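You operate a simulated robot arm through the tools that you are given. There is no shell and no other tool. Be economical: measure what you need, move in short steps, check, and stop when the job is done.

You run a simulated robot arm. Do the job below in one go: nothing can be reset, and whatever is moved stays where it is left.

## Task
Lift stacking cone one off casting two, brush its rust off and set it back.
Fine: stand it on the bench to brush it; rust brush back where it lay; leave stacking cone two.
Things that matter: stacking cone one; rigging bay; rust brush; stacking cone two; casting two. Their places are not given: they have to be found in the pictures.

Only the result counts: the job must be done as asked and must still hold three seconds after the hand-in. Knocking over, shifting, dropping, spilling or breaking anything else fails it.

## Robot
A 6-joint arm with a two-finger parallel gripper, fixed in place. Base frame: the origin is at the foot of the arm, x ahead of it, y to its left, z up; the work surface is at about z = 950. Units: mm, degrees, N and s.
With the tool pointing down near the work surface it reaches from about 220 to 660 mm from the base axis. Its first joint turns from -66.0 to 66.0 degrees. Payload 2.9 kg.
The tool frame sits at the grasp point between the pads (the TCP): z along the fingers, y along the line on which they close. The tips reach 30 mm beyond it. The gripper opens to 110 mm. The fingers are 20 mm wide and 10 mm thick; the gripper's body (48 by 112 mm) begins 55 mm behind the TCP.
Orientation is told as [roll, pitch, yaw] about the base's x, y, z axes, in that order, counted from this pose: with the fingers straight down and closing along the base's y, the tool's x points along the base's -x, its y along +y and its z along -z.

## Interface
- The arm moves only by the tool servo_tool. Its arguments are lists of equal length, an entry for each row: "linear": the shift along the base's x, y, z in m, a list of three; "rot": the turn, a rotation vector about the base's x, y, z in degrees, a list of three; "hand": the finger opening in m, from 0 to 0.11. In form: {"linear": [[x, y, z], ...], "rot": [[wx, wy, wz], ...], "hand": [hand, ...]}. A call has 1 to 20 rows; each row is the pose to reach, as a shift and turn from the pose commanded when the call began. Rows are played at 5 a second. More than 50 mm and 8.6 degrees between two rows, or a gripper value outside its range, and nothing of the call is played. A pose out of reach is approached as far as the arm can. The call stops where the force on the tool passes 40 N (or 10 N more than at its start, if that is more) or the arm is blocked; 0.2 s more then pass. The fingers move at their own pace (about 108 mm/s each) and stop on an object; they squeeze with about 44 N. The grip force told is the motor's: it shows also when the fingers shut on nothing. Time passes only in rows, and 0.2 s behind the last, so rows that repeat a pose let the fingers close. The reply holds the time, the measured pose of the TCP, the force on the tool along the base axes, the opening and the grip force, in the units named above and with some noise.
- Cameras (640 x 400 px; columns grow to the right, rows downward): "scene" is fixed at [47, 408, 1405]; the picture's right is [-0.94, -0.35, 0.00], its down [-0.15, 0.41, -0.90] and it looks along [0.31, -0.84, -0.44] (base axes); focal length 318 px, centre (320, 200). "wrist" rides on the gripper at [-36, 0, -57] in the tool frame; the picture's right is [0.00, -1.00, 0.00], its down [0.97, 0.00, -0.24] and it looks along [0.24, 0.00, 0.97] (tool axes); focal length 218 px, centre (320, 200).
- get_image(camera): a new picture of that camera. The clock stands still meanwhile.
- probe_pixels(camera, pixels): for up to 12 pixels [column, row] of the newest picture of that camera ("zoom" is the newest enlarged one), the place [x, y, z] in the base frame of the surface seen there, good to about 2 mm, but the place of the scene camera against the robot may be out by one fixed shift of up to 12 mm in any direction. The clock stands still meanwhile.
- enlarge(camera, box): a new picture of the part [left, top, right, bottom] of that camera's present view, enlarged. The clock stands still meanwhile.
- sign_off(): hands the job in; it is judged then, once.

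Keep the steps short. Do not move on a guess: measure, check each grasp and each placing, and mend mistakes. In all there are 80 turns and 38 pictures (those below and enlarged ones count). Leave the gripper open and the arm clear of the work at the hand-in unless told otherwise, and finish with a single line.

The tools are called after "Call:" by a JSON object that holds its "fn" and its "kwargs". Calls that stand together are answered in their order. servo_tool: Moves the arm, as the interface text tells. Its arguments: {"type":"object","properties":{"linear":{"type":"array","items":{"type":"array","items":{"type":"number"}}},"rot":{"type":"array","items":{"type":"array","items":{"type":"number"}}},"hand":{"type":"array","items":{"type":"number"}}},"required":["linear","rot","hand"]} The other tools are called the same way: get_image (camera) takes a picture; probe_pixels (camera, pixels) gives the place of the surface under pixels of a picture; enlarge (camera, box) takes an enlarged picture of a part of a camera's view; sign_off () hands the job in.

At the start:

```text
time: 0.0
eef_pos: [382.7, -55.2, 1300.0]
ee_rot: [0.1, -0.2, 0.1]
wrist_force: [0.5, 0.8, 0.6]
grip_width: 109.9
grip_force: 0.1
```

scene: 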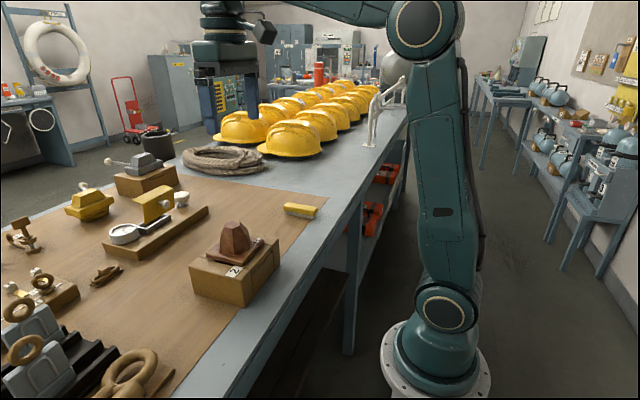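
wrist: 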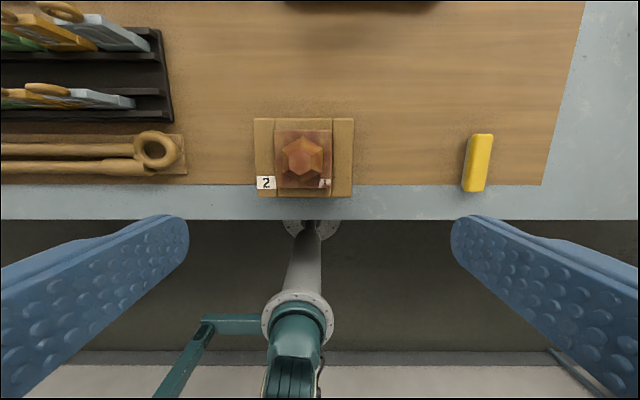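

The cone on block "2" shows near (302,157) in the wrist view, with a yellow bar near (478,162). I'll enlarge both views to identify everything.

Call:
{"fn": "enlarge", "kwargs": {"camera": "scene", "box": [170, 190, 330, 310]}}

Call:
{"fn": "enlarge", "kwargs": {"camera": "scene", "box": [0, 140, 220, 400]}}

Call:
{"fn": "enlarge", "kwargs": {"camera": "wrist", "box": [230, 100, 510, 220]}}

```text
3.33 times, centred on (250, 250) of scene
```

zoom: 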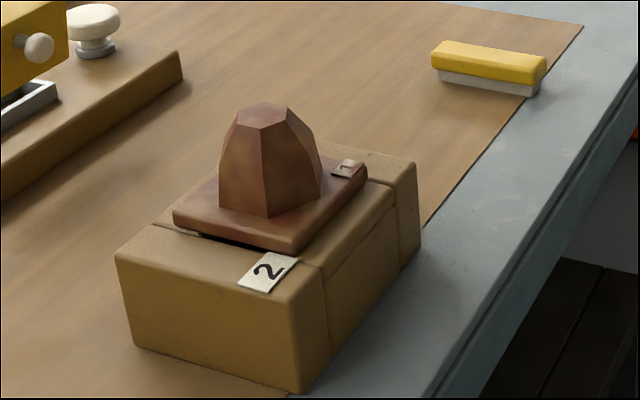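

```text
1.54 times, centred on (110, 270) of scene
```

zoom: 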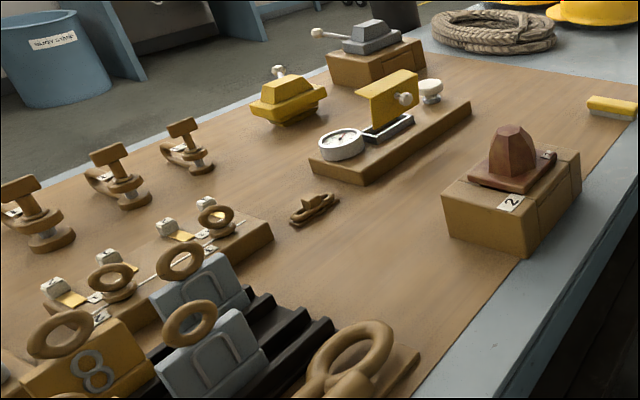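

```text
2.29 times, centred on (370, 160) of wrist
```

zoom: 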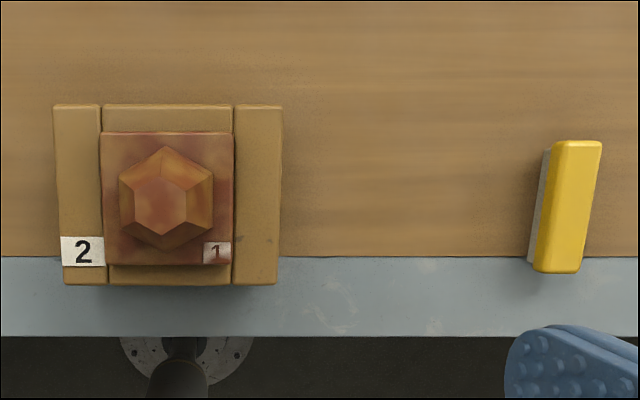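

The brush is the yellow bar with grey bristles beneath it. I'll probe the casting, cone and brush in the wrist view.

Call:
{"fn": "probe_pixels", "kwargs": {"camera": "zoom", "pixels": [[165, 205], [110, 140], [225, 140], [110, 255], [228, 232], [60, 110], [275, 110], [270, 278], [580, 150], [556, 262], [567, 205], [420, 180]]}}

Call:
{"fn": "get_image", "kwargs": {"camera": "wrist"}}

```text
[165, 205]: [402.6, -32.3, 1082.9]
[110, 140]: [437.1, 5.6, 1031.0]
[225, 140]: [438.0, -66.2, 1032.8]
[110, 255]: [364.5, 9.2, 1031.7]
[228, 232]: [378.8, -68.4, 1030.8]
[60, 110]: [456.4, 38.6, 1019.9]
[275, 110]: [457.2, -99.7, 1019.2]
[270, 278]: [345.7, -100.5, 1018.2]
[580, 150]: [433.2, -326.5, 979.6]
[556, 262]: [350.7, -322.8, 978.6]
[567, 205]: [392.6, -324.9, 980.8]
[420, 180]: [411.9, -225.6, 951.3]
```

```text
32 pictures are left
```

wrist: 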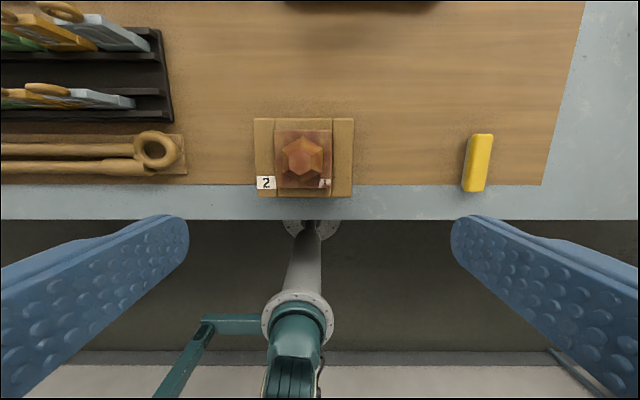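

Cone one's centre is near (402,-32). Its top is at z 1083 and its plate top at z 1031. The brush's centre is near (392,-325) with its top at z 980. Next I'll move above the cone for a closer look and check the other boxes in the scene for cone two.

Call:
{"fn": "enlarge", "kwargs": {"camera": "scene", "box": [60, 140, 220, 260]}}

Call:
{"fn": "servo_tool", "kwargs": {"linear": [[0, 0.006, -0.03], [0, 0.012, -0.06], [0, 0.022, -0.1]], "rot": [[0, 0, 0], [0, 0, 0], [0, 0, 0]], "hand": [0.11, 0.11, 0.11]}}

Call:
{"fn": "get_image", "kwargs": {"camera": "wrist"}}

```text
3.33 times, centred on (140, 200) of scene
```

zoom: 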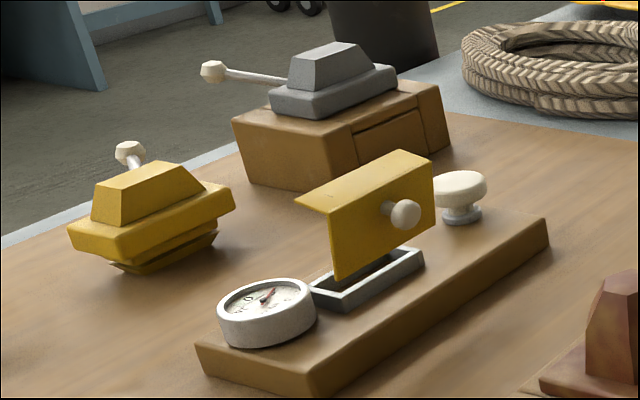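

```text
time: 0.8
eef_pos: [383.9, -31.7, 1199.0]
ee_rot: [0.2, -0.1, 0.0]
wrist_force: [0.2, -0.9, 0.0]
grip_width: 109.7
grip_force: 0.0
```

```text
30 pictures are left
```

wrist: 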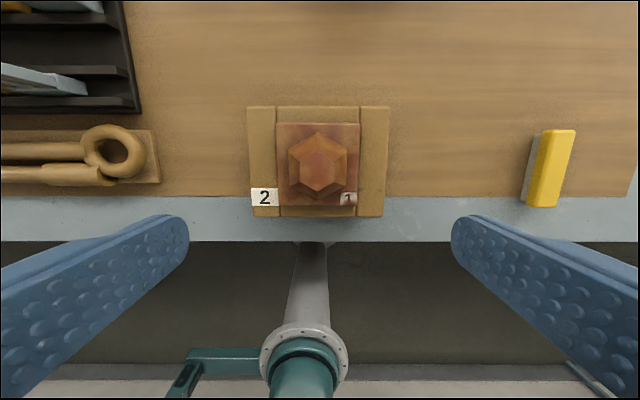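

I see cone one clearly. Zooming in to measure its faces.

Call:
{"fn": "enlarge", "kwargs": {"camera": "wrist", "box": [240, 95, 400, 225]}}

```text
3.08 times, centred on (320, 160) of wrist
```

zoom: 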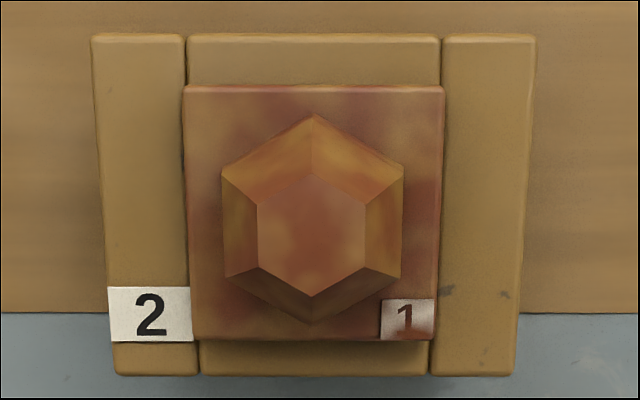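

Call:
{"fn": "probe_pixels", "kwargs": {"camera": "zoom", "pixels": [[312, 235], [226, 225], [398, 225], [238, 225], [386, 225], [313, 120], [313, 312], [188, 215], [440, 215], [315, 92], [315, 332], [470, 215]]}}

```text
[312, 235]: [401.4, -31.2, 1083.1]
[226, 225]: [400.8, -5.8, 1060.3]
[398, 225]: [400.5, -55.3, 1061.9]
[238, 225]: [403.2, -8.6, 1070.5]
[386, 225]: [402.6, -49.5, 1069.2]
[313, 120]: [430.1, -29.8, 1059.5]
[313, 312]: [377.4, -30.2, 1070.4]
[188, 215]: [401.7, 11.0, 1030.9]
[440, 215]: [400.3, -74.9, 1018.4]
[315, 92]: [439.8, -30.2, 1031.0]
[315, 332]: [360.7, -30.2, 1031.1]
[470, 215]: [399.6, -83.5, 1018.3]
```

The hexagonal body is vertical up to z≈1059 and about 51 mm across its ±y flats, centred at (401,-31). I'll descend to TCP z 1066, which puts the tips at 1036, just above the plate, and close.

Call:
{"fn": "servo_tool", "kwargs": {"linear": [[0.017, 0, -0.04], [0.017, 0.001, -0.08], [0.017, 0.001, -0.11], [0.017, 0.001, -0.133], [0.017, 0.001, -0.133]], "rot": [[0, 0, 0], [0, 0, 0], [0, 0, 0], [0, 0, 0], [0, 0, 0]], "hand": [0.11, 0.11, 0.11, 0.11, 0.11]}}

Call:
{"fn": "servo_tool", "kwargs": {"linear": [[0, 0, 0], [0, 0, 0], [0, 0, 0]], "rot": [[0, 0, 0], [0, 0, 0], [0, 0, 0]], "hand": [0.04, 0.04, 0.04]}}

```text
time: 2.0
eef_pos: [400.7, -30.2, 1067.2]
ee_rot: [0.1, -0.1, 0.1]
wrist_force: [-0.5, 0.0, -0.1]
grip_width: 110.0
grip_force: 0.0
```

```text
time: 2.8
eef_pos: [400.3, -30.2, 1067.3]
ee_rot: [0.1, 0.0, 0.0]
wrist_force: [-0.1, 1.1, -0.6]
grip_width: 56.9
grip_force: 44.3
```

It's gripped at 56.9 mm. Lifting straight up.

Call:
{"fn": "servo_tool", "kwargs": {"linear": [[0, 0, 0.015], [0, 0, 0.04], [0, 0, 0.08], [0, 0, 0.12]], "rot": [[0, 0, 0], [0, 0, 0], [0, 0, 0], [0, 0, 0]], "hand": [0.04, 0.04, 0.04, 0.04]}}

Call:
{"fn": "enlarge", "kwargs": {"camera": "scene", "box": [160, 130, 340, 310]}}

```text
time: 3.8
eef_pos: [399.9, -31.3, 1187.5]
ee_rot: [0.1, 0.0, 0.1]
wrist_force: [-0.5, 0.3, 0.2]
grip_width: 40.0
grip_force: 0.1
```

```text
2.22 times, centred on (250, 220) of scene
```

zoom: 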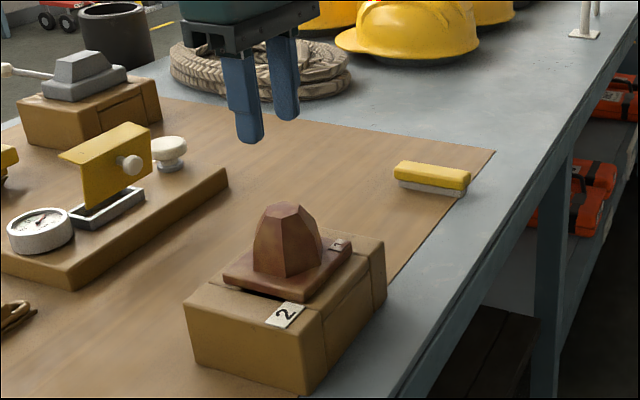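

The fingers slipped off because the sides taper, and the grip closed to 40. I'll check whether the cone moved and look at the plate's edge, which should give a vertical grip.

Call:
{"fn": "enlarge", "kwargs": {"camera": "scene", "box": [190, 210, 290, 310]}}

Call:
{"fn": "servo_tool", "kwargs": {"linear": [[0, 0, 0.01], [-0.016, 0, 0.01]], "rot": [[0, 0, 0], [0, 0, 0]], "hand": [0.11, 0.11]}}

Call:
{"fn": "get_image", "kwargs": {"camera": "wrist"}}

```text
4.00 times, centred on (240, 260) of scene
```

zoom: 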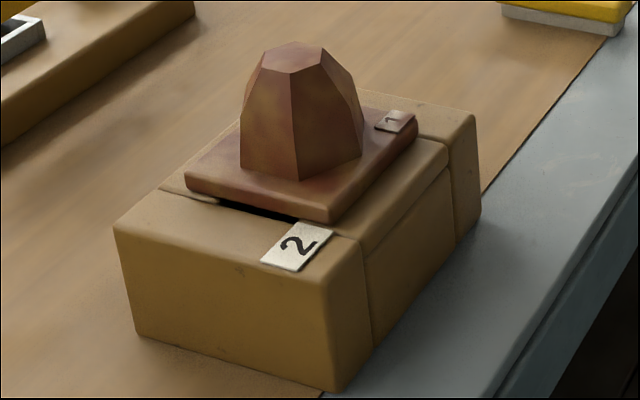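

```text
time: 4.4
eef_pos: [384.3, -31.6, 1196.8]
ee_rot: [0.1, 0.0, 0.1]
wrist_force: [0.3, -0.3, -0.1]
grip_width: 110.0
grip_force: 0.2
```

```text
26 pictures are left
```

wrist: 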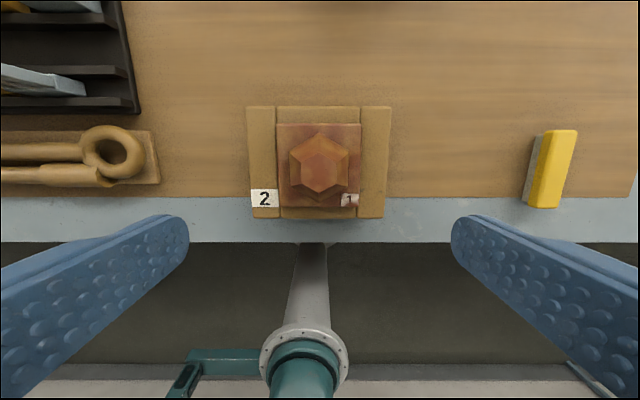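

The cone is where it was. I'll grip the plate's edges instead (y from +11 to -74, z 1019–1031), with TCP at z 1051 so the tips sit at about 1021.

Call:
{"fn": "servo_tool", "kwargs": {"linear": [[0.016, 0, -0.04], [0.016, 0, -0.08], [0.016, 0, -0.12], [0.016, 0, -0.14], [0.016, 0, -0.145], [0.016, 0, -0.145]], "rot": [[0, 0, 0], [0, 0, 0], [0, 0, 0], [0, 0, 0], [0, 0, 0], [0, 0, 0]], "hand": [0.11, 0.11, 0.11, 0.11, 0.11, 0.11]}}

Call:
{"fn": "servo_tool", "kwargs": {"linear": [[0, 0, 0], [0, 0, 0], [0, 0, 0]], "rot": [[0, 0, 0], [0, 0, 0], [0, 0, 0]], "hand": [0.07, 0.07, 0.07]}}

Call:
{"fn": "servo_tool", "kwargs": {"linear": [[0, 0, 0.003], [0, 0, 0.006], [0, 0, 0.01], [0, 0, 0.015], [0, 0, 0.02]], "rot": [[0, 0, 0], [0, 0, 0], [0, 0, 0], [0, 0, 0], [0, 0, 0]], "hand": [0.07, 0.07, 0.07, 0.07, 0.07]}}

```text
time: 5.8
eef_pos: [399.1, -32.4, 1052.5]
ee_rot: [0.1, -0.1, 0.1]
wrist_force: [-0.1, 1.1, -0.3]
grip_width: 110.2
grip_force: 0.0
```

```text
time: 6.6
eef_pos: [399.8, -32.7, 1053.5]
ee_rot: [0.1, -0.1, 0.2]
wrist_force: [-0.8, 1.9, 0.1]
grip_width: 84.5
grip_force: 43.8
```

```text
time: 7.8
eef_pos: [400.3, -32.0, 1072.7]
ee_rot: [0.2, -0.1, 0.0]
wrist_force: [0.0, -0.6, -5.6]
grip_width: 84.5
grip_force: 44.1
```

The cone is held at 84.5 mm and weighs about 5.6 N. The seated pose was TCP ≈ (400,-32.3,1052.5). I'll raise it and look at its underside.

Call:
{"fn": "servo_tool", "kwargs": {"linear": [[0, 0, 0.02], [0, 0, 0.05], [0, 0, 0.08]], "rot": [[0, 0, 0], [0, 0, 0], [0, 0, 0]], "hand": [0.07, 0.07, 0.07]}}

Call:
{"fn": "enlarge", "kwargs": {"camera": "scene", "box": [170, 130, 330, 310]}}

```text
time: 8.6
eef_pos: [401.7, -31.9, 1152.4]
ee_rot: [0.1, -0.1, 0.2]
wrist_force: [-1.0, -0.4, -5.6]
grip_width: 84.8
grip_force: 44.4
```

```text
2.22 times, centred on (250, 220) of scene
```

zoom: 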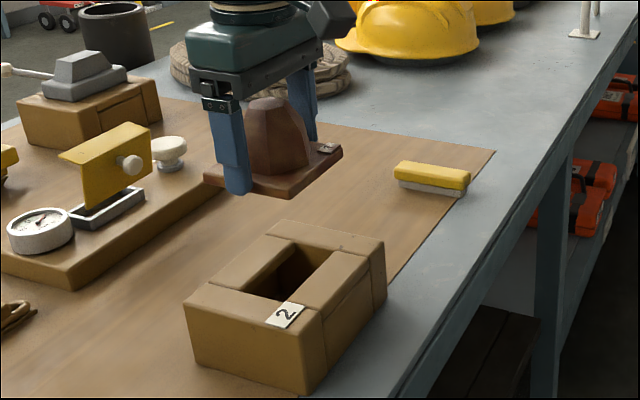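

The underside looks flat. I'll carry the cone to a clear spot at (410,-195) on the mat and lower it to just above the bench. The seated height should be TCP ≈ 984.

Call:
{"fn": "servo_tool", "kwargs": {"linear": [[0, -0.03, 0], [0.004, -0.065, 0], [0.008, -0.1, 0], [0.008, -0.135, 0], [0.008, -0.163, 0], [0.008, -0.163, -0.04], [0.008, -0.163, -0.08], [0.008, -0.163, -0.12], [0.008, -0.163, -0.145], [0.008, -0.163, -0.16], [0.008, -0.163, -0.16]], "rot": [[0, 0, 0], [0, 0, 0], [0, 0, 0], [0, 0, 0], [0, 0, 0], [0, 0, 0], [0, 0, 0], [0, 0, 0], [0, 0, 0], [0, 0, 0], [0, 0, 0]], "hand": [0.07, 0.07, 0.07, 0.07, 0.07, 0.07, 0.07, 0.07, 0.07, 0.07, 0.07]}}

Call:
{"fn": "servo_tool", "kwargs": {"linear": [[0, 0, -0.002], [0, 0, -0.004], [0, 0, -0.006], [0, 0, -0.008], [0, 0, -0.009]], "rot": [[0, 0, 0], [0, 0, 0], [0, 0, 0], [0, 0, 0], [0, 0, 0]], "hand": [0.07, 0.07, 0.07, 0.07, 0.07]}}

```text
time: 11.0
eef_pos: [410.1, -194.5, 991.6]
ee_rot: [0.1, -0.1, 0.1]
wrist_force: [-0.1, 0.1, -5.4]
grip_width: 84.6
grip_force: 44.2
```

```text
time: 12.2
eef_pos: [408.6, -194.5, 981.3]
ee_rot: [0.1, -0.1, 0.1]
wrist_force: [0.2, 0.6, -3.2]
grip_width: 84.5
grip_force: 44.0
```

The force dropped to -3.2 N, so it's starting to touch. Going down a little further.

Call:
{"fn": "servo_tool", "kwargs": {"linear": [[0, 0, -0.0005], [0, 0, -0.001], [0, 0, -0.001]], "rot": [[0, 0, 0], [0, 0, 0], [0, 0, 0]], "hand": [0.07, 0.07, 0.07]}}

```text
time: 13.0
eef_pos: [409.8, -194.7, 983.7]
ee_rot: [0.0, -0.1, 0.1]
wrist_force: [-4.1, 0.7, 15.4]
grip_width: 84.4
grip_force: 44.1
```

It's seated at TCP z ≈ 982. I'll release, rise and move toward the brush, then look.

Call:
{"fn": "servo_tool", "kwargs": {"linear": [[0, 0, 0], [0, 0, 0.001], [0, 0, 0.03], [0, 0, 0.07], [0, 0, 0.11], [0, 0, 0.15], [0, -0.04, 0.15], [-0.01, -0.08, 0.15], [-0.02, -0.12, 0.15], [-0.02, -0.13, 0.15]], "rot": [[0, 0, 0], [0, 0, 0], [0, 0, 0], [0, 0, 0], [0, 0, 0], [0, 0, 0], [0, 0, 0], [0, 0, 0], [0, 0, 0], [0, 0, 0]], "hand": [0.11, 0.11, 0.11, 0.11, 0.11, 0.11, 0.11, 0.11, 0.11, 0.11]}}

Call:
{"fn": "get_image", "kwargs": {"camera": "wrist"}}

```text
time: 15.2
eef_pos: [389.5, -323.4, 1132.1]
ee_rot: [0.2, 0.0, 0.0]
wrist_force: [0.1, -1.5, 0.3]
grip_width: 110.0
grip_force: 0.1
```

```text
24 pictures are left
```

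wrist: 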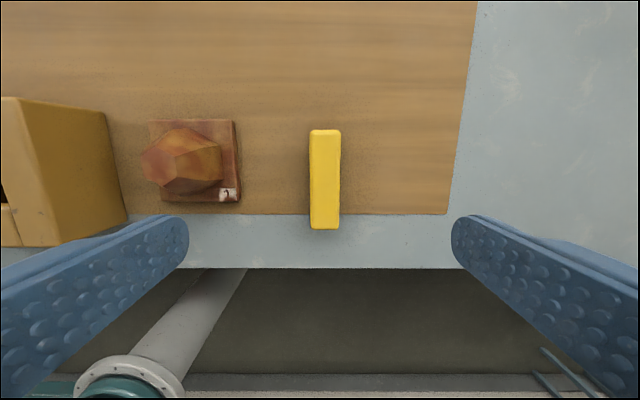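

The brush lies straight, at (325,180), and the cone stands upright. Probing the brush edges and the bench.

Call:
{"fn": "probe_pixels", "kwargs": {"camera": "wrist", "pixels": [[325, 133], [325, 224], [313, 140], [338, 140], [313, 215], [337, 215], [325, 178], [290, 190]]}}

Call:
{"fn": "enlarge", "kwargs": {"camera": "wrist", "box": [130, 100, 260, 220]}}

Call:
{"fn": "enlarge", "kwargs": {"camera": "scene", "box": [210, 140, 330, 240]}}

```text
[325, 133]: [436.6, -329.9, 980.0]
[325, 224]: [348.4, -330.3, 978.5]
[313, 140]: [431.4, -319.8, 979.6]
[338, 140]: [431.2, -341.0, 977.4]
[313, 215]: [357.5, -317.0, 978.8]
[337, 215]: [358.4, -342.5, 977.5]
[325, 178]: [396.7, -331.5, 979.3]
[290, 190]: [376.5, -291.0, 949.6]
```

```text
3.33 times, centred on (195, 160) of wrist
```

zoom: 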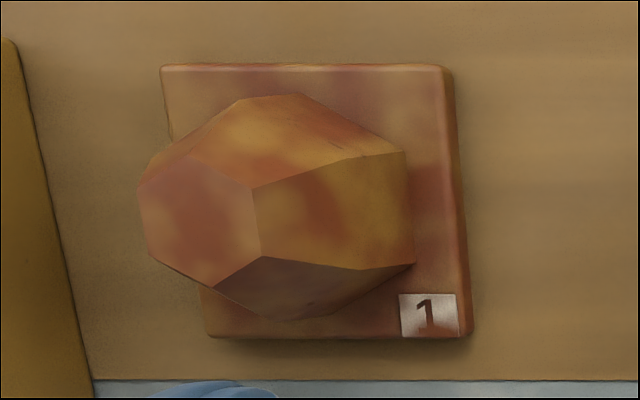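

```text
4.00 times, centred on (270, 190) of scene
```

zoom: 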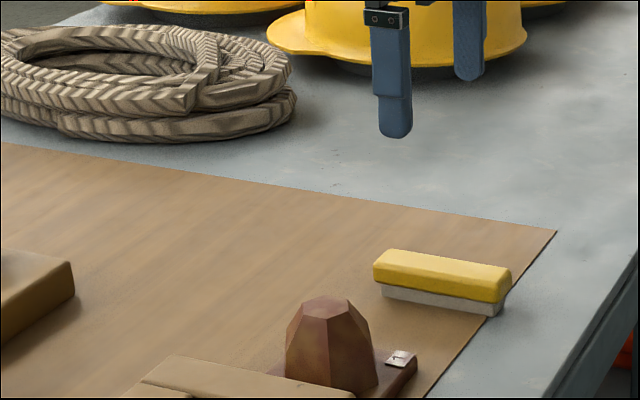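

Brush centre is (392.5,-330), about 27 × 90 mm with its top at 979. I'll descend to TCP z 995 and grip the yellow back.

Call:
{"fn": "servo_tool", "kwargs": {"linear": [[0.003, -0.006, -0.04], [0.003, -0.006, -0.08], [0.003, -0.006, -0.115], [0.003, -0.006, -0.137], [0.003, -0.006, -0.137]], "rot": [[0, 0, 0], [0, 0, 0], [0, 0, 0], [0, 0, 0], [0, 0, 0]], "hand": [0.11, 0.11, 0.11, 0.11, 0.08]}}

Call:
{"fn": "servo_tool", "kwargs": {"linear": [[0, 0, 0], [0, 0, 0], [0, 0, 0], [0, 0, 0]], "rot": [[0, 0, 0], [0, 0, 0], [0, 0, 0], [0, 0, 0]], "hand": [0.05, 0.015, 0.015, 0.015]}}

Call:
{"fn": "servo_tool", "kwargs": {"linear": [[0, 0, 0.01], [0, 0, 0.04], [0, 0, 0.08], [0, 0, 0.12]], "rot": [[0, 0, 0], [0, 0, 0], [0, 0, 0], [0, 0, 0]], "hand": [0.015, 0.015, 0.015, 0.015]}}

Call:
{"fn": "enlarge", "kwargs": {"camera": "scene", "box": [210, 120, 330, 240]}}

```text
time: 16.4
eef_pos: [393.1, -331.1, 994.9]
ee_rot: [0.2, -0.1, 0.2]
wrist_force: [-0.1, 0.6, -1.0]
grip_width: 80.0
grip_force: 0.0
```

```text
time: 17.4
eef_pos: [392.9, -330.5, 994.5]
ee_rot: [0.2, 0.0, 0.1]
wrist_force: [0.4, -0.3, 0.1]
grip_width: 29.0
grip_force: 43.7
```

```text
time: 18.4
eef_pos: [391.2, -330.1, 1115.7]
ee_rot: [0.1, -0.1, 0.1]
wrist_force: [-0.3, -0.3, -0.5]
grip_width: 29.0
grip_force: 44.0
```

```text
3.33 times, centred on (270, 180) of scene
```

zoom: 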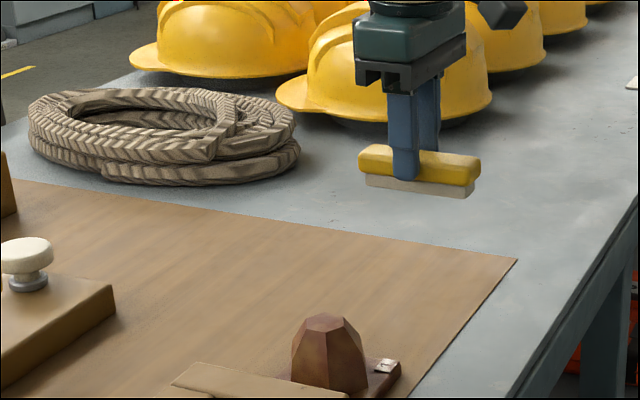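

Brush is held, 29 mm wide, with the bristle ends about 44.5 mm below the TCP. I'll bring it over the cone at (410,-194), whose top is at about z 1014, and lower it until the bristles touch.

Call:
{"fn": "servo_tool", "kwargs": {"linear": [[0.005, 0.045, 0], [0.01, 0.09, 0], [0.0175, 0.136, 0], [0.0175, 0.136, -0.03], [0.0175, 0.136, -0.05], [0.0175, 0.136, -0.052], [0.0175, 0.136, -0.052]], "rot": [[0, 0, 0], [0, 0, 0], [0, 0, 0], [0, 0, 0], [0, 0, 0], [0, 0, 0], [0, 0, 0]], "hand": [0.015, 0.015, 0.015, 0.015, 0.015, 0.015, 0.015]}}

Call:
{"fn": "servo_tool", "kwargs": {"linear": [[0, 0, -0.001], [0, 0, -0.002], [0, 0, -0.003], [0, 0, -0.004], [0, 0, -0.005]], "rot": [[0, 0, 0], [0, 0, 0], [0, 0, 0], [0, 0, 0], [0, 0, 0]], "hand": [0.015, 0.015, 0.015, 0.015, 0.015]}}

```text
time: 20.0
eef_pos: [409.6, -194.7, 1061.9]
ee_rot: [0.1, -0.1, 0.1]
wrist_force: [0.1, -0.8, -0.7]
grip_width: 29.2
grip_force: 43.8
```

```text
time: 21.2
eef_pos: [409.5, -194.1, 1058.1]
ee_rot: [0.1, -0.1, 0.1]
wrist_force: [0.1, 1.0, -1.2]
grip_width: 29.0
grip_force: 44.0
```

Call:
{"fn": "servo_tool", "kwargs": {"linear": [[0, 0, -0.001], [0, 0, -0.002], [0, 0, -0.003]], "rot": [[0, 0, 0], [0, 0, 0], [0, 0, 0]], "hand": [0.015, 0.015, 0.015]}}

```text
time: 22.0
eef_pos: [409.4, -193.6, 1057.4]
ee_rot: [0.0, -0.2, 0.1]
wrist_force: [-4.0, 3.8, 18.8]
grip_width: 29.0
grip_force: 44.3
```

Contact at 18.8 N. I'll ease off 1 mm and stroke lightly along y and x across the top.

Call:
{"fn": "servo_tool", "kwargs": {"linear": [[0, 0, 0.001], [0, 0.008, 0.001], [0, 0.016, 0.001], [0, 0.008, 0.001], [0, 0, 0.001], [0, -0.008, 0.001], [0, -0.016, 0.001], [0, -0.008, 0.001], [0, 0, 0.001], [0.012, 0, 0.001], [0.024, 0, 0.001], [0.012, 0, 0.001], [0, 0, 0.001], [-0.012, 0, 0.001], [-0.024, 0, 0.001], [0, 0, 0.001]], "rot": [[0, 0, 0], [0, 0, 0], [0, 0, 0], [0, 0, 0], [0, 0, 0], [0, 0, 0], [0, 0, 0], [0, 0, 0], [0, 0, 0], [0, 0, 0], [0, 0, 0], [0, 0, 0], [0, 0, 0], [0, 0, 0], [0, 0, 0], [0, 0, 0]], "hand": [0.015, 0.015, 0.015, 0.015, 0.015, 0.015, 0.015, 0.015, 0.015, 0.015, 0.015, 0.015, 0.015, 0.015, 0.015, 0.015]}}

Call:
{"fn": "servo_tool", "kwargs": {"linear": [[0, 0, 0.03], [0, -0.04, 0.06], [0, -0.085, 0.07], [0, -0.12, 0.07]], "rot": [[0, 0, 0], [0, 0, 0], [0, 0, 0], [0, 0, 0]], "hand": [0.015, 0.015, 0.015, 0.015]}}

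Call:
{"fn": "get_image", "kwargs": {"camera": "wrist"}}

Call:
{"fn": "enlarge", "kwargs": {"camera": "wrist", "box": [130, 100, 260, 220]}}

```text
time: 25.4
eef_pos: [408.0, -195.3, 1056.8]
ee_rot: [0.2, 0.1, -0.1]
wrist_force: [-7.7, -0.9, 20.9]
grip_width: 29.0
grip_force: 44.5
```

```text
time: 26.4
eef_pos: [410.0, -316.1, 1127.0]
ee_rot: [0.2, 0.0, 0.1]
wrist_force: [-0.5, 0.0, -1.1]
grip_width: 28.7
grip_force: 43.7
```

```text
20 pictures are left
```

wrist: 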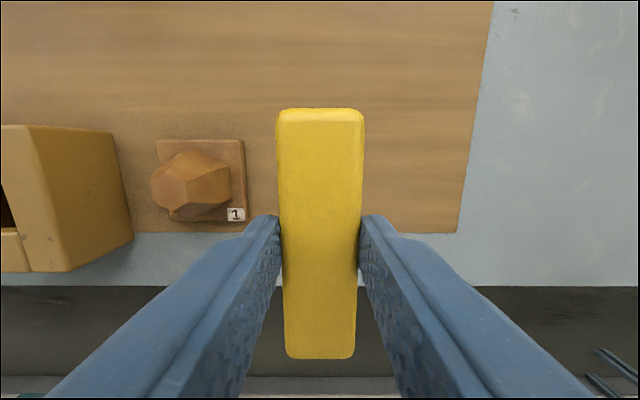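

```text
3.33 times, centred on (195, 160) of wrist
```

zoom: 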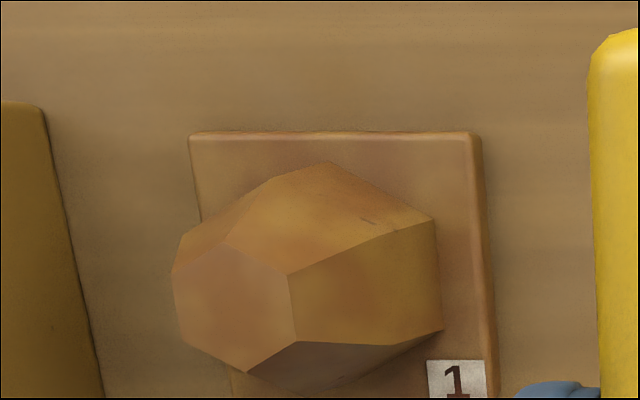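

The rust has faded over the whole cone, including the label, but a faint trace is left. I'll go back for more strokes.

Call:
{"fn": "servo_tool", "kwargs": {"linear": [[0, 0.04, 0], [0, 0.085, 0], [0, 0.12, 0], [0, 0.12, -0.04], [0, 0.12, -0.066], [0, 0.12, -0.07]], "rot": [[0, 0, 0], [0, 0, 0], [0, 0, 0], [0, 0, 0], [0, 0, 0], [0, 0, 0]], "hand": [0.015, 0.015, 0.015, 0.015, 0.015, 0.015]}}

Call:
{"fn": "servo_tool", "kwargs": {"linear": [[0, 0.008, 0], [0, 0.016, 0], [0, 0.008, 0], [0, 0, 0], [0, -0.008, 0], [0, -0.016, 0], [0, -0.008, 0], [0, 0, 0], [0.012, 0, 0], [0.024, 0, 0], [0.012, 0, 0], [0, 0, 0], [-0.012, 0, 0], [-0.024, 0, 0], [-0.012, 0, 0], [0, 0, 0], [0, 0.008, 0], [0, 0.016, 0], [0, 0.008, 0], [0, 0, 0]], "rot": [[0, 0, 0], [0, 0, 0], [0, 0, 0], [0, 0, 0], [0, 0, 0], [0, 0, 0], [0, 0, 0], [0, 0, 0], [0, 0, 0], [0, 0, 0], [0, 0, 0], [0, 0, 0], [0, 0, 0], [0, 0, 0], [0, 0, 0], [0, 0, 0], [0, 0, 0], [0, 0, 0], [0, 0, 0], [0, 0, 0]], "hand": [0.015, 0.015, 0.015, 0.015, 0.015, 0.015, 0.015, 0.015, 0.015, 0.015, 0.015, 0.015, 0.015, 0.015, 0.015, 0.015, 0.015, 0.015, 0.015, 0.015]}}

Call:
{"fn": "servo_tool", "kwargs": {"linear": [[0, 0, 0.03], [0, -0.04, 0.06], [0, -0.085, 0.07], [0, -0.12, 0.07]], "rot": [[0, 0, 0], [0, 0, 0], [0, 0, 0], [0, 0, 0]], "hand": [0.015, 0.015, 0.015, 0.015]}}

Call:
{"fn": "enlarge", "kwargs": {"camera": "wrist", "box": [130, 120, 260, 240]}}

```text
time: 27.8
eef_pos: [409.2, -195.8, 1056.3]
ee_rot: [0.0, -0.1, 0.0]
wrist_force: [-1.0, 2.1, 5.7]
grip_width: 28.9
grip_force: 44.1
```

```text
time: 32.0
eef_pos: [409.5, -195.4, 1057.3]
ee_rot: [0.0, 0.0, 0.1]
wrist_force: [-0.9, 2.8, 9.8]
grip_width: 29.2
grip_force: 43.7
```

```text
time: 33.0
eef_pos: [409.2, -315.4, 1127.0]
ee_rot: [0.0, 0.0, -0.1]
wrist_force: [0.4, 0.8, -1.3]
grip_width: 29.1
grip_force: 43.5
```

```text
3.33 times, centred on (195, 180) of wrist
```

zoom: 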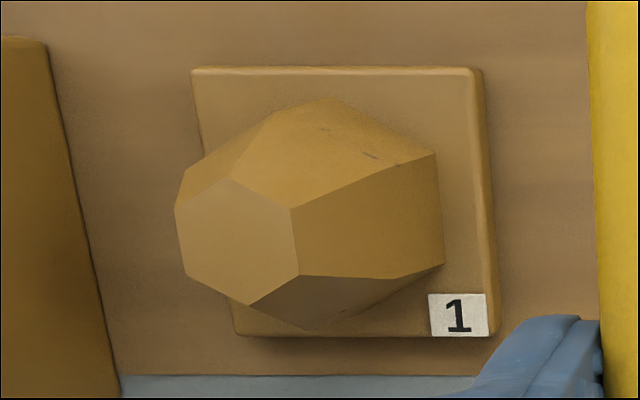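

The cone is clean and its label is white. I'll carry the brush back to its spot, TCP (393,-330.5), and lower it.

Call:
{"fn": "servo_tool", "kwargs": {"linear": [[-0.0175, -0.016, 0], [-0.0175, -0.016, -0.04], [-0.0175, -0.016, -0.08], [-0.0175, -0.016, -0.115], [-0.0175, -0.016, -0.127], [-0.0175, -0.016, -0.13], [-0.0175, -0.016, -0.131], [-0.0175, -0.016, -0.131]], "rot": [[0, 0, 0], [0, 0, 0], [0, 0, 0], [0, 0, 0], [0, 0, 0], [0, 0, 0], [0, 0, 0], [0, 0, 0]], "hand": [0.015, 0.015, 0.015, 0.015, 0.015, 0.015, 0.015, 0.015]}}

```text
time: 34.8
eef_pos: [392.5, -331.8, 995.1]
ee_rot: [0.1, -0.2, 0.1]
wrist_force: [0.5, 1.0, -1.4]
grip_width: 28.7
grip_force: 44.0
```

Call:
{"fn": "servo_tool", "kwargs": {"linear": [[0, 0, -0.0005], [0, 0, -0.001], [0, 0, -0.001]], "rot": [[0, 0, 0], [0, 0, 0], [0, 0, 0]], "hand": [0.015, 0.015, 0.015]}}

```text
time: 35.6
eef_pos: [393.3, -331.0, 994.5]
ee_rot: [0.0, -0.1, 0.2]
wrist_force: [-0.7, 0.5, 4.3]
grip_width: 29.1
grip_force: 44.5
```

The bristles touch the bench at 4.3 N. I'll open, rise and move over toward the cone.

Call:
{"fn": "servo_tool", "kwargs": {"linear": [[0, 0, 0], [0, 0, 0], [0, 0, 0.001], [0, 0, 0.03], [0, 0, 0.07], [0, 0, 0.11], [0, 0, 0.15], [0, 0.045, 0.18], [0, 0.09, 0.18], [0, 0.136, 0.18]], "rot": [[0, 0, 0], [0, 0, 0], [0, 0, 0], [0, 0, 0], [0, 0, 0], [0, 0, 0], [0, 0, 0], [0, 0, 0], [0, 0, 0], [0, 0, 0]], "hand": [0.04, 0.08, 0.11, 0.11, 0.11, 0.11, 0.11, 0.11, 0.11, 0.11]}}

Call:
{"fn": "get_image", "kwargs": {"camera": "wrist"}}

Call:
{"fn": "probe_pixels", "kwargs": {"camera": "wrist", "pixels": [[320, 160], [320, 130]]}}

```text
refused: row 8 steps farther than a row can; nothing moved
```

```text
17 pictures are left
```

wrist: 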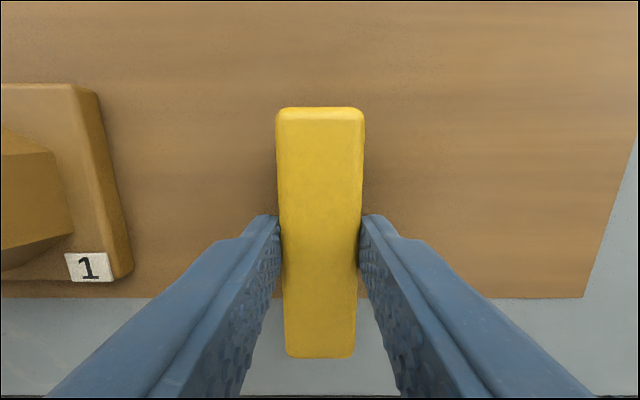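

```text
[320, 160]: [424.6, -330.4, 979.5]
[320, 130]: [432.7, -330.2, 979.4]
```

One row's step was too long, so nothing moved. I'll resend it with shorter steps.

Call:
{"fn": "servo_tool", "kwargs": {"linear": [[0, 0, 0], [0, 0, 0], [0, 0, 0.001], [0, 0, 0.03], [0, 0, 0.07], [0, 0, 0.11], [0, 0, 0.15], [0, 0, 0.18], [0, 0.045, 0.18], [0, 0.09, 0.18], [0, 0.136, 0.18], [0, 0.136, 0.18]], "rot": [[0, 0, 0], [0, 0, 0], [0, 0, 0], [0, 0, 0], [0, 0, 0], [0, 0, 0], [0, 0, 0], [0, 0, 0], [0, 0, 0], [0, 0, 0], [0, 0, 0], [0, 0, 0]], "hand": [0.04, 0.08, 0.11, 0.11, 0.11, 0.11, 0.11, 0.11, 0.11, 0.11, 0.11, 0.11]}}

Call:
{"fn": "get_image", "kwargs": {"camera": "wrist"}}

```text
time: 38.2
eef_pos: [393.1, -195.5, 1174.3]
ee_rot: [0.1, -0.1, 0.1]
wrist_force: [-0.1, -0.1, 0.5]
grip_width: 110.1
grip_force: 0.0
```

```text
16 pictures are left
```

wrist: 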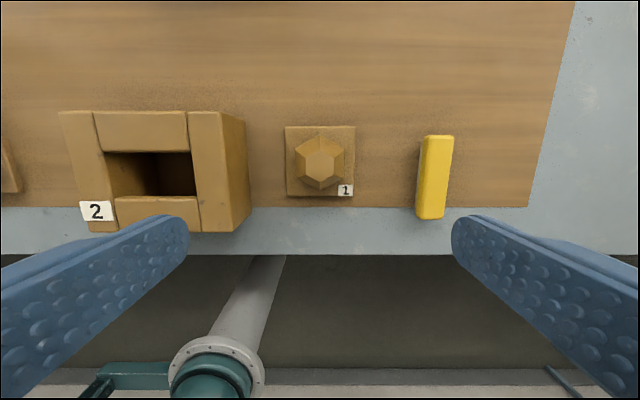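

The brush is back. I'll measure the cone's plate, the casting's top and opening, and the brush.

Call:
{"fn": "enlarge", "kwargs": {"camera": "wrist", "box": [270, 110, 370, 210]}}

Call:
{"fn": "probe_pixels", "kwargs": {"camera": "wrist", "pixels": [[320, 128], [320, 194], [287, 140], [353, 140], [288, 180], [353, 175], [320, 158], [100, 145], [197, 175], [150, 150], [437, 138], [431, 216]]}}

```text
4.00 times, centred on (320, 160) of wrist
```

zoom: 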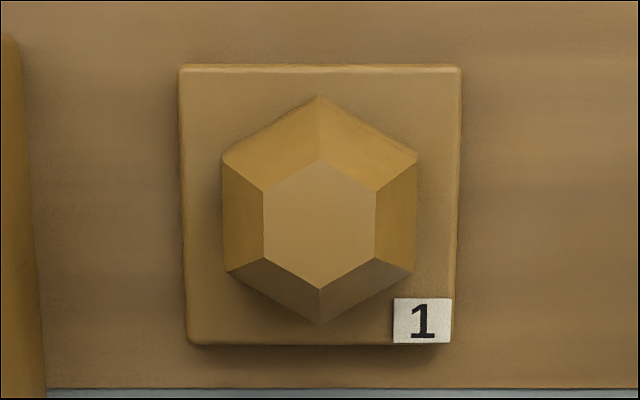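

```text
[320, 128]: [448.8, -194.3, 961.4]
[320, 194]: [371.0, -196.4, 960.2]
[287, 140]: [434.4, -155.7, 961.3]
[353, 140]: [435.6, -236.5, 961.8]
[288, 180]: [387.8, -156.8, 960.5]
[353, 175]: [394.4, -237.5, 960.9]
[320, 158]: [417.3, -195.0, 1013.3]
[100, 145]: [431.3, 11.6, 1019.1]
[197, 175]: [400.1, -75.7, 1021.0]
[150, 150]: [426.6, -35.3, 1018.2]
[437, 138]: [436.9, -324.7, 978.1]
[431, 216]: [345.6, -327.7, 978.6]
```

The cone stands squarely at (409.6,-195.5). Descending to TCP z ≈ 983 to grip the plate.

Call:
{"fn": "servo_tool", "kwargs": {"linear": [[0.0165, 0, -0.04], [0.0165, 0, -0.08], [0.0165, 0, -0.12], [0.0165, 0, -0.16], [0.0165, 0, -0.185], [0.0165, 0, -0.191], [0.0165, 0, -0.191]], "rot": [[0, 0, 0], [0, 0, 0], [0, 0, 0], [0, 0, 0], [0, 0, 0], [0, 0, 0], [0, 0, 0]], "hand": [0.11, 0.11, 0.11, 0.11, 0.11, 0.11, 0.11]}}

Call:
{"fn": "servo_tool", "kwargs": {"linear": [[0, 0, 0], [0, 0, 0], [0, 0, 0], [0, 0, 0.003], [0, 0, 0.01], [0, 0, 0.02]], "rot": [[0, 0, 0], [0, 0, 0], [0, 0, 0], [0, 0, 0], [0, 0, 0], [0, 0, 0]], "hand": [0.07, 0.07, 0.07, 0.07, 0.07, 0.07]}}

```text
time: 39.8
eef_pos: [408.1, -194.7, 984.0]
ee_rot: [0.2, -0.1, 0.2]
wrist_force: [0.3, 0.2, 0.7]
grip_width: 109.8
grip_force: 0.1
```

```text
time: 41.2
eef_pos: [409.0, -195.0, 1003.1]
ee_rot: [0.1, -0.1, 0.1]
wrist_force: [0.4, 0.1, -5.7]
grip_width: 84.5
grip_force: 43.9
```

Held again. I'll lift, carry it back over the casting at (400,-32), stop above and check.

Call:
{"fn": "servo_tool", "kwargs": {"linear": [[0, 0, 0.04], [0, 0, 0.08], [0, 0, 0.12], [-0.003, 0.035, 0.12], [-0.006, 0.075, 0.12], [-0.009, 0.115, 0.12], [-0.009, 0.145, 0.12], [-0.009, 0.163, 0.12], [-0.009, 0.163, 0.09], [-0.009, 0.163, 0.065], [-0.009, 0.163, 0.06], [-0.009, 0.163, 0.06]], "rot": [[0, 0, 0], [0, 0, 0], [0, 0, 0], [0, 0, 0], [0, 0, 0], [0, 0, 0], [0, 0, 0], [0, 0, 0], [0, 0, 0], [0, 0, 0], [0, 0, 0], [0, 0, 0]], "hand": [0.07, 0.07, 0.07, 0.07, 0.07, 0.07, 0.07, 0.07, 0.07, 0.07, 0.07, 0.07]}}

Call:
{"fn": "get_image", "kwargs": {"camera": "wrist"}}

```text
time: 43.8
eef_pos: [400.3, -32.4, 1063.4]
ee_rot: [0.1, -0.1, 0.1]
wrist_force: [-0.5, 0.0, -5.8]
grip_width: 84.8
grip_force: 44.0
```

```text
14 pictures are left
```

wrist: 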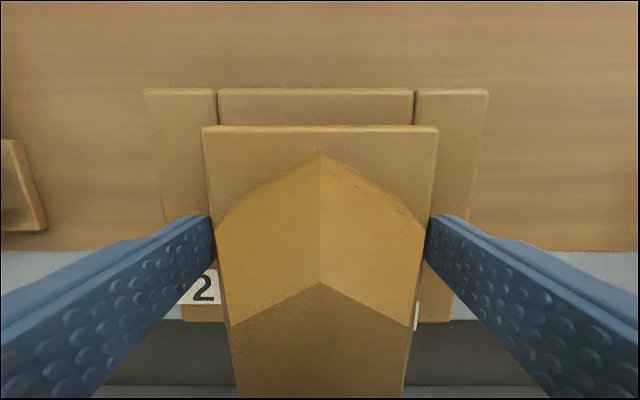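

The cone is aligned over the casting. Lowering slowly until it makes contact.

Call:
{"fn": "servo_tool", "kwargs": {"linear": [[0, 0, -0.004], [0, 0, -0.007], [0, 0, -0.009], [0, 0, -0.01], [0, 0, -0.0105], [0, 0, -0.0105]], "rot": [[0, 0, 0], [0, 0, 0], [0, 0, 0], [0, 0, 0], [0, 0, 0], [0, 0, 0]], "hand": [0.07, 0.07, 0.07, 0.07, 0.07, 0.07]}}

```text
time: 45.2
eef_pos: [399.4, -31.7, 1053.2]
ee_rot: [0.1, -0.2, -0.1]
wrist_force: [-4.7, 0.6, 20.5]
grip_width: 84.6
grip_force: 44.2
```

It's seated, with 20.5 N of contact at z 1053. I'll ease up slightly, release, rise and check.

Call:
{"fn": "servo_tool", "kwargs": {"linear": [[0, 0, 0.0007], [0, 0, 0.0007], [0, 0, 0.001], [0, 0, 0.001], [0, 0, 0.03], [0, 0, 0.07], [0, 0, 0.11], [-0.016, 0, 0.15], [-0.016, 0, 0.19]], "rot": [[0, 0, 0], [0, 0, 0], [0, 0, 0], [0, 0, 0], [0, 0, 0], [0, 0, 0], [0, 0, 0], [0, 0, 0], [0, 0, 0]], "hand": [0.07, 0.095, 0.11, 0.11, 0.11, 0.11, 0.11, 0.11, 0.11]}}

Call:
{"fn": "get_image", "kwargs": {"camera": "wrist"}}

Call:
{"fn": "enlarge", "kwargs": {"camera": "scene", "box": [170, 190, 330, 310]}}

```text
time: 47.2
eef_pos: [384.3, -31.7, 1243.7]
ee_rot: [0.1, 0.0, -0.1]
wrist_force: [0.8, 0.0, -0.6]
grip_width: 109.9
grip_force: 0.1
```

```text
13 pictures are left
```

wrist: 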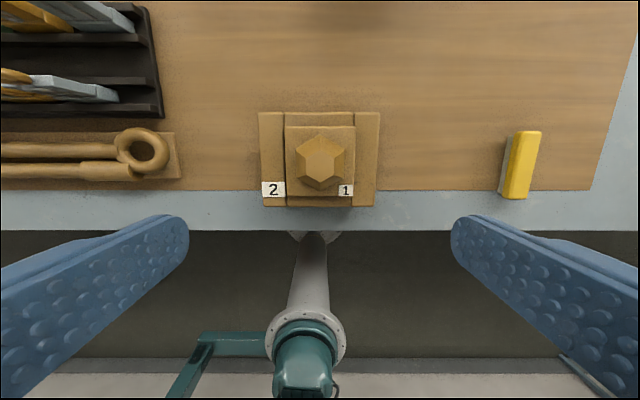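

```text
3.33 times, centred on (250, 250) of scene
```

zoom: 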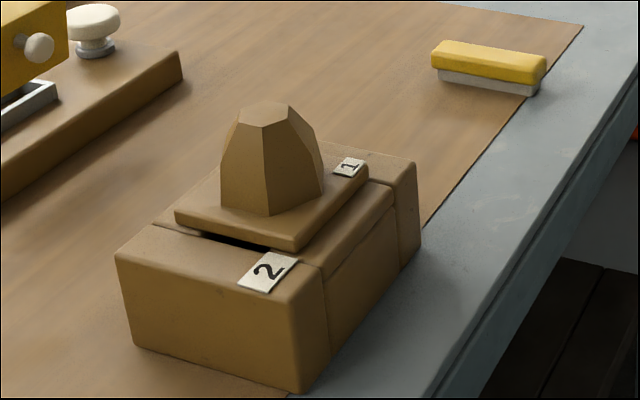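

In the scene view, the clean cone is back on casting two where it was, and the brush is where it lay. The gripper is open and clear, so I'm handing in.

Call:
{"fn": "sign_off", "kwargs": {}}

```text
The job is handed in.
```

Stacking cone one is brushed clean and back on casting two, the rust brush is back where it lay, stacking cone two was never touched, and the job is handed in.
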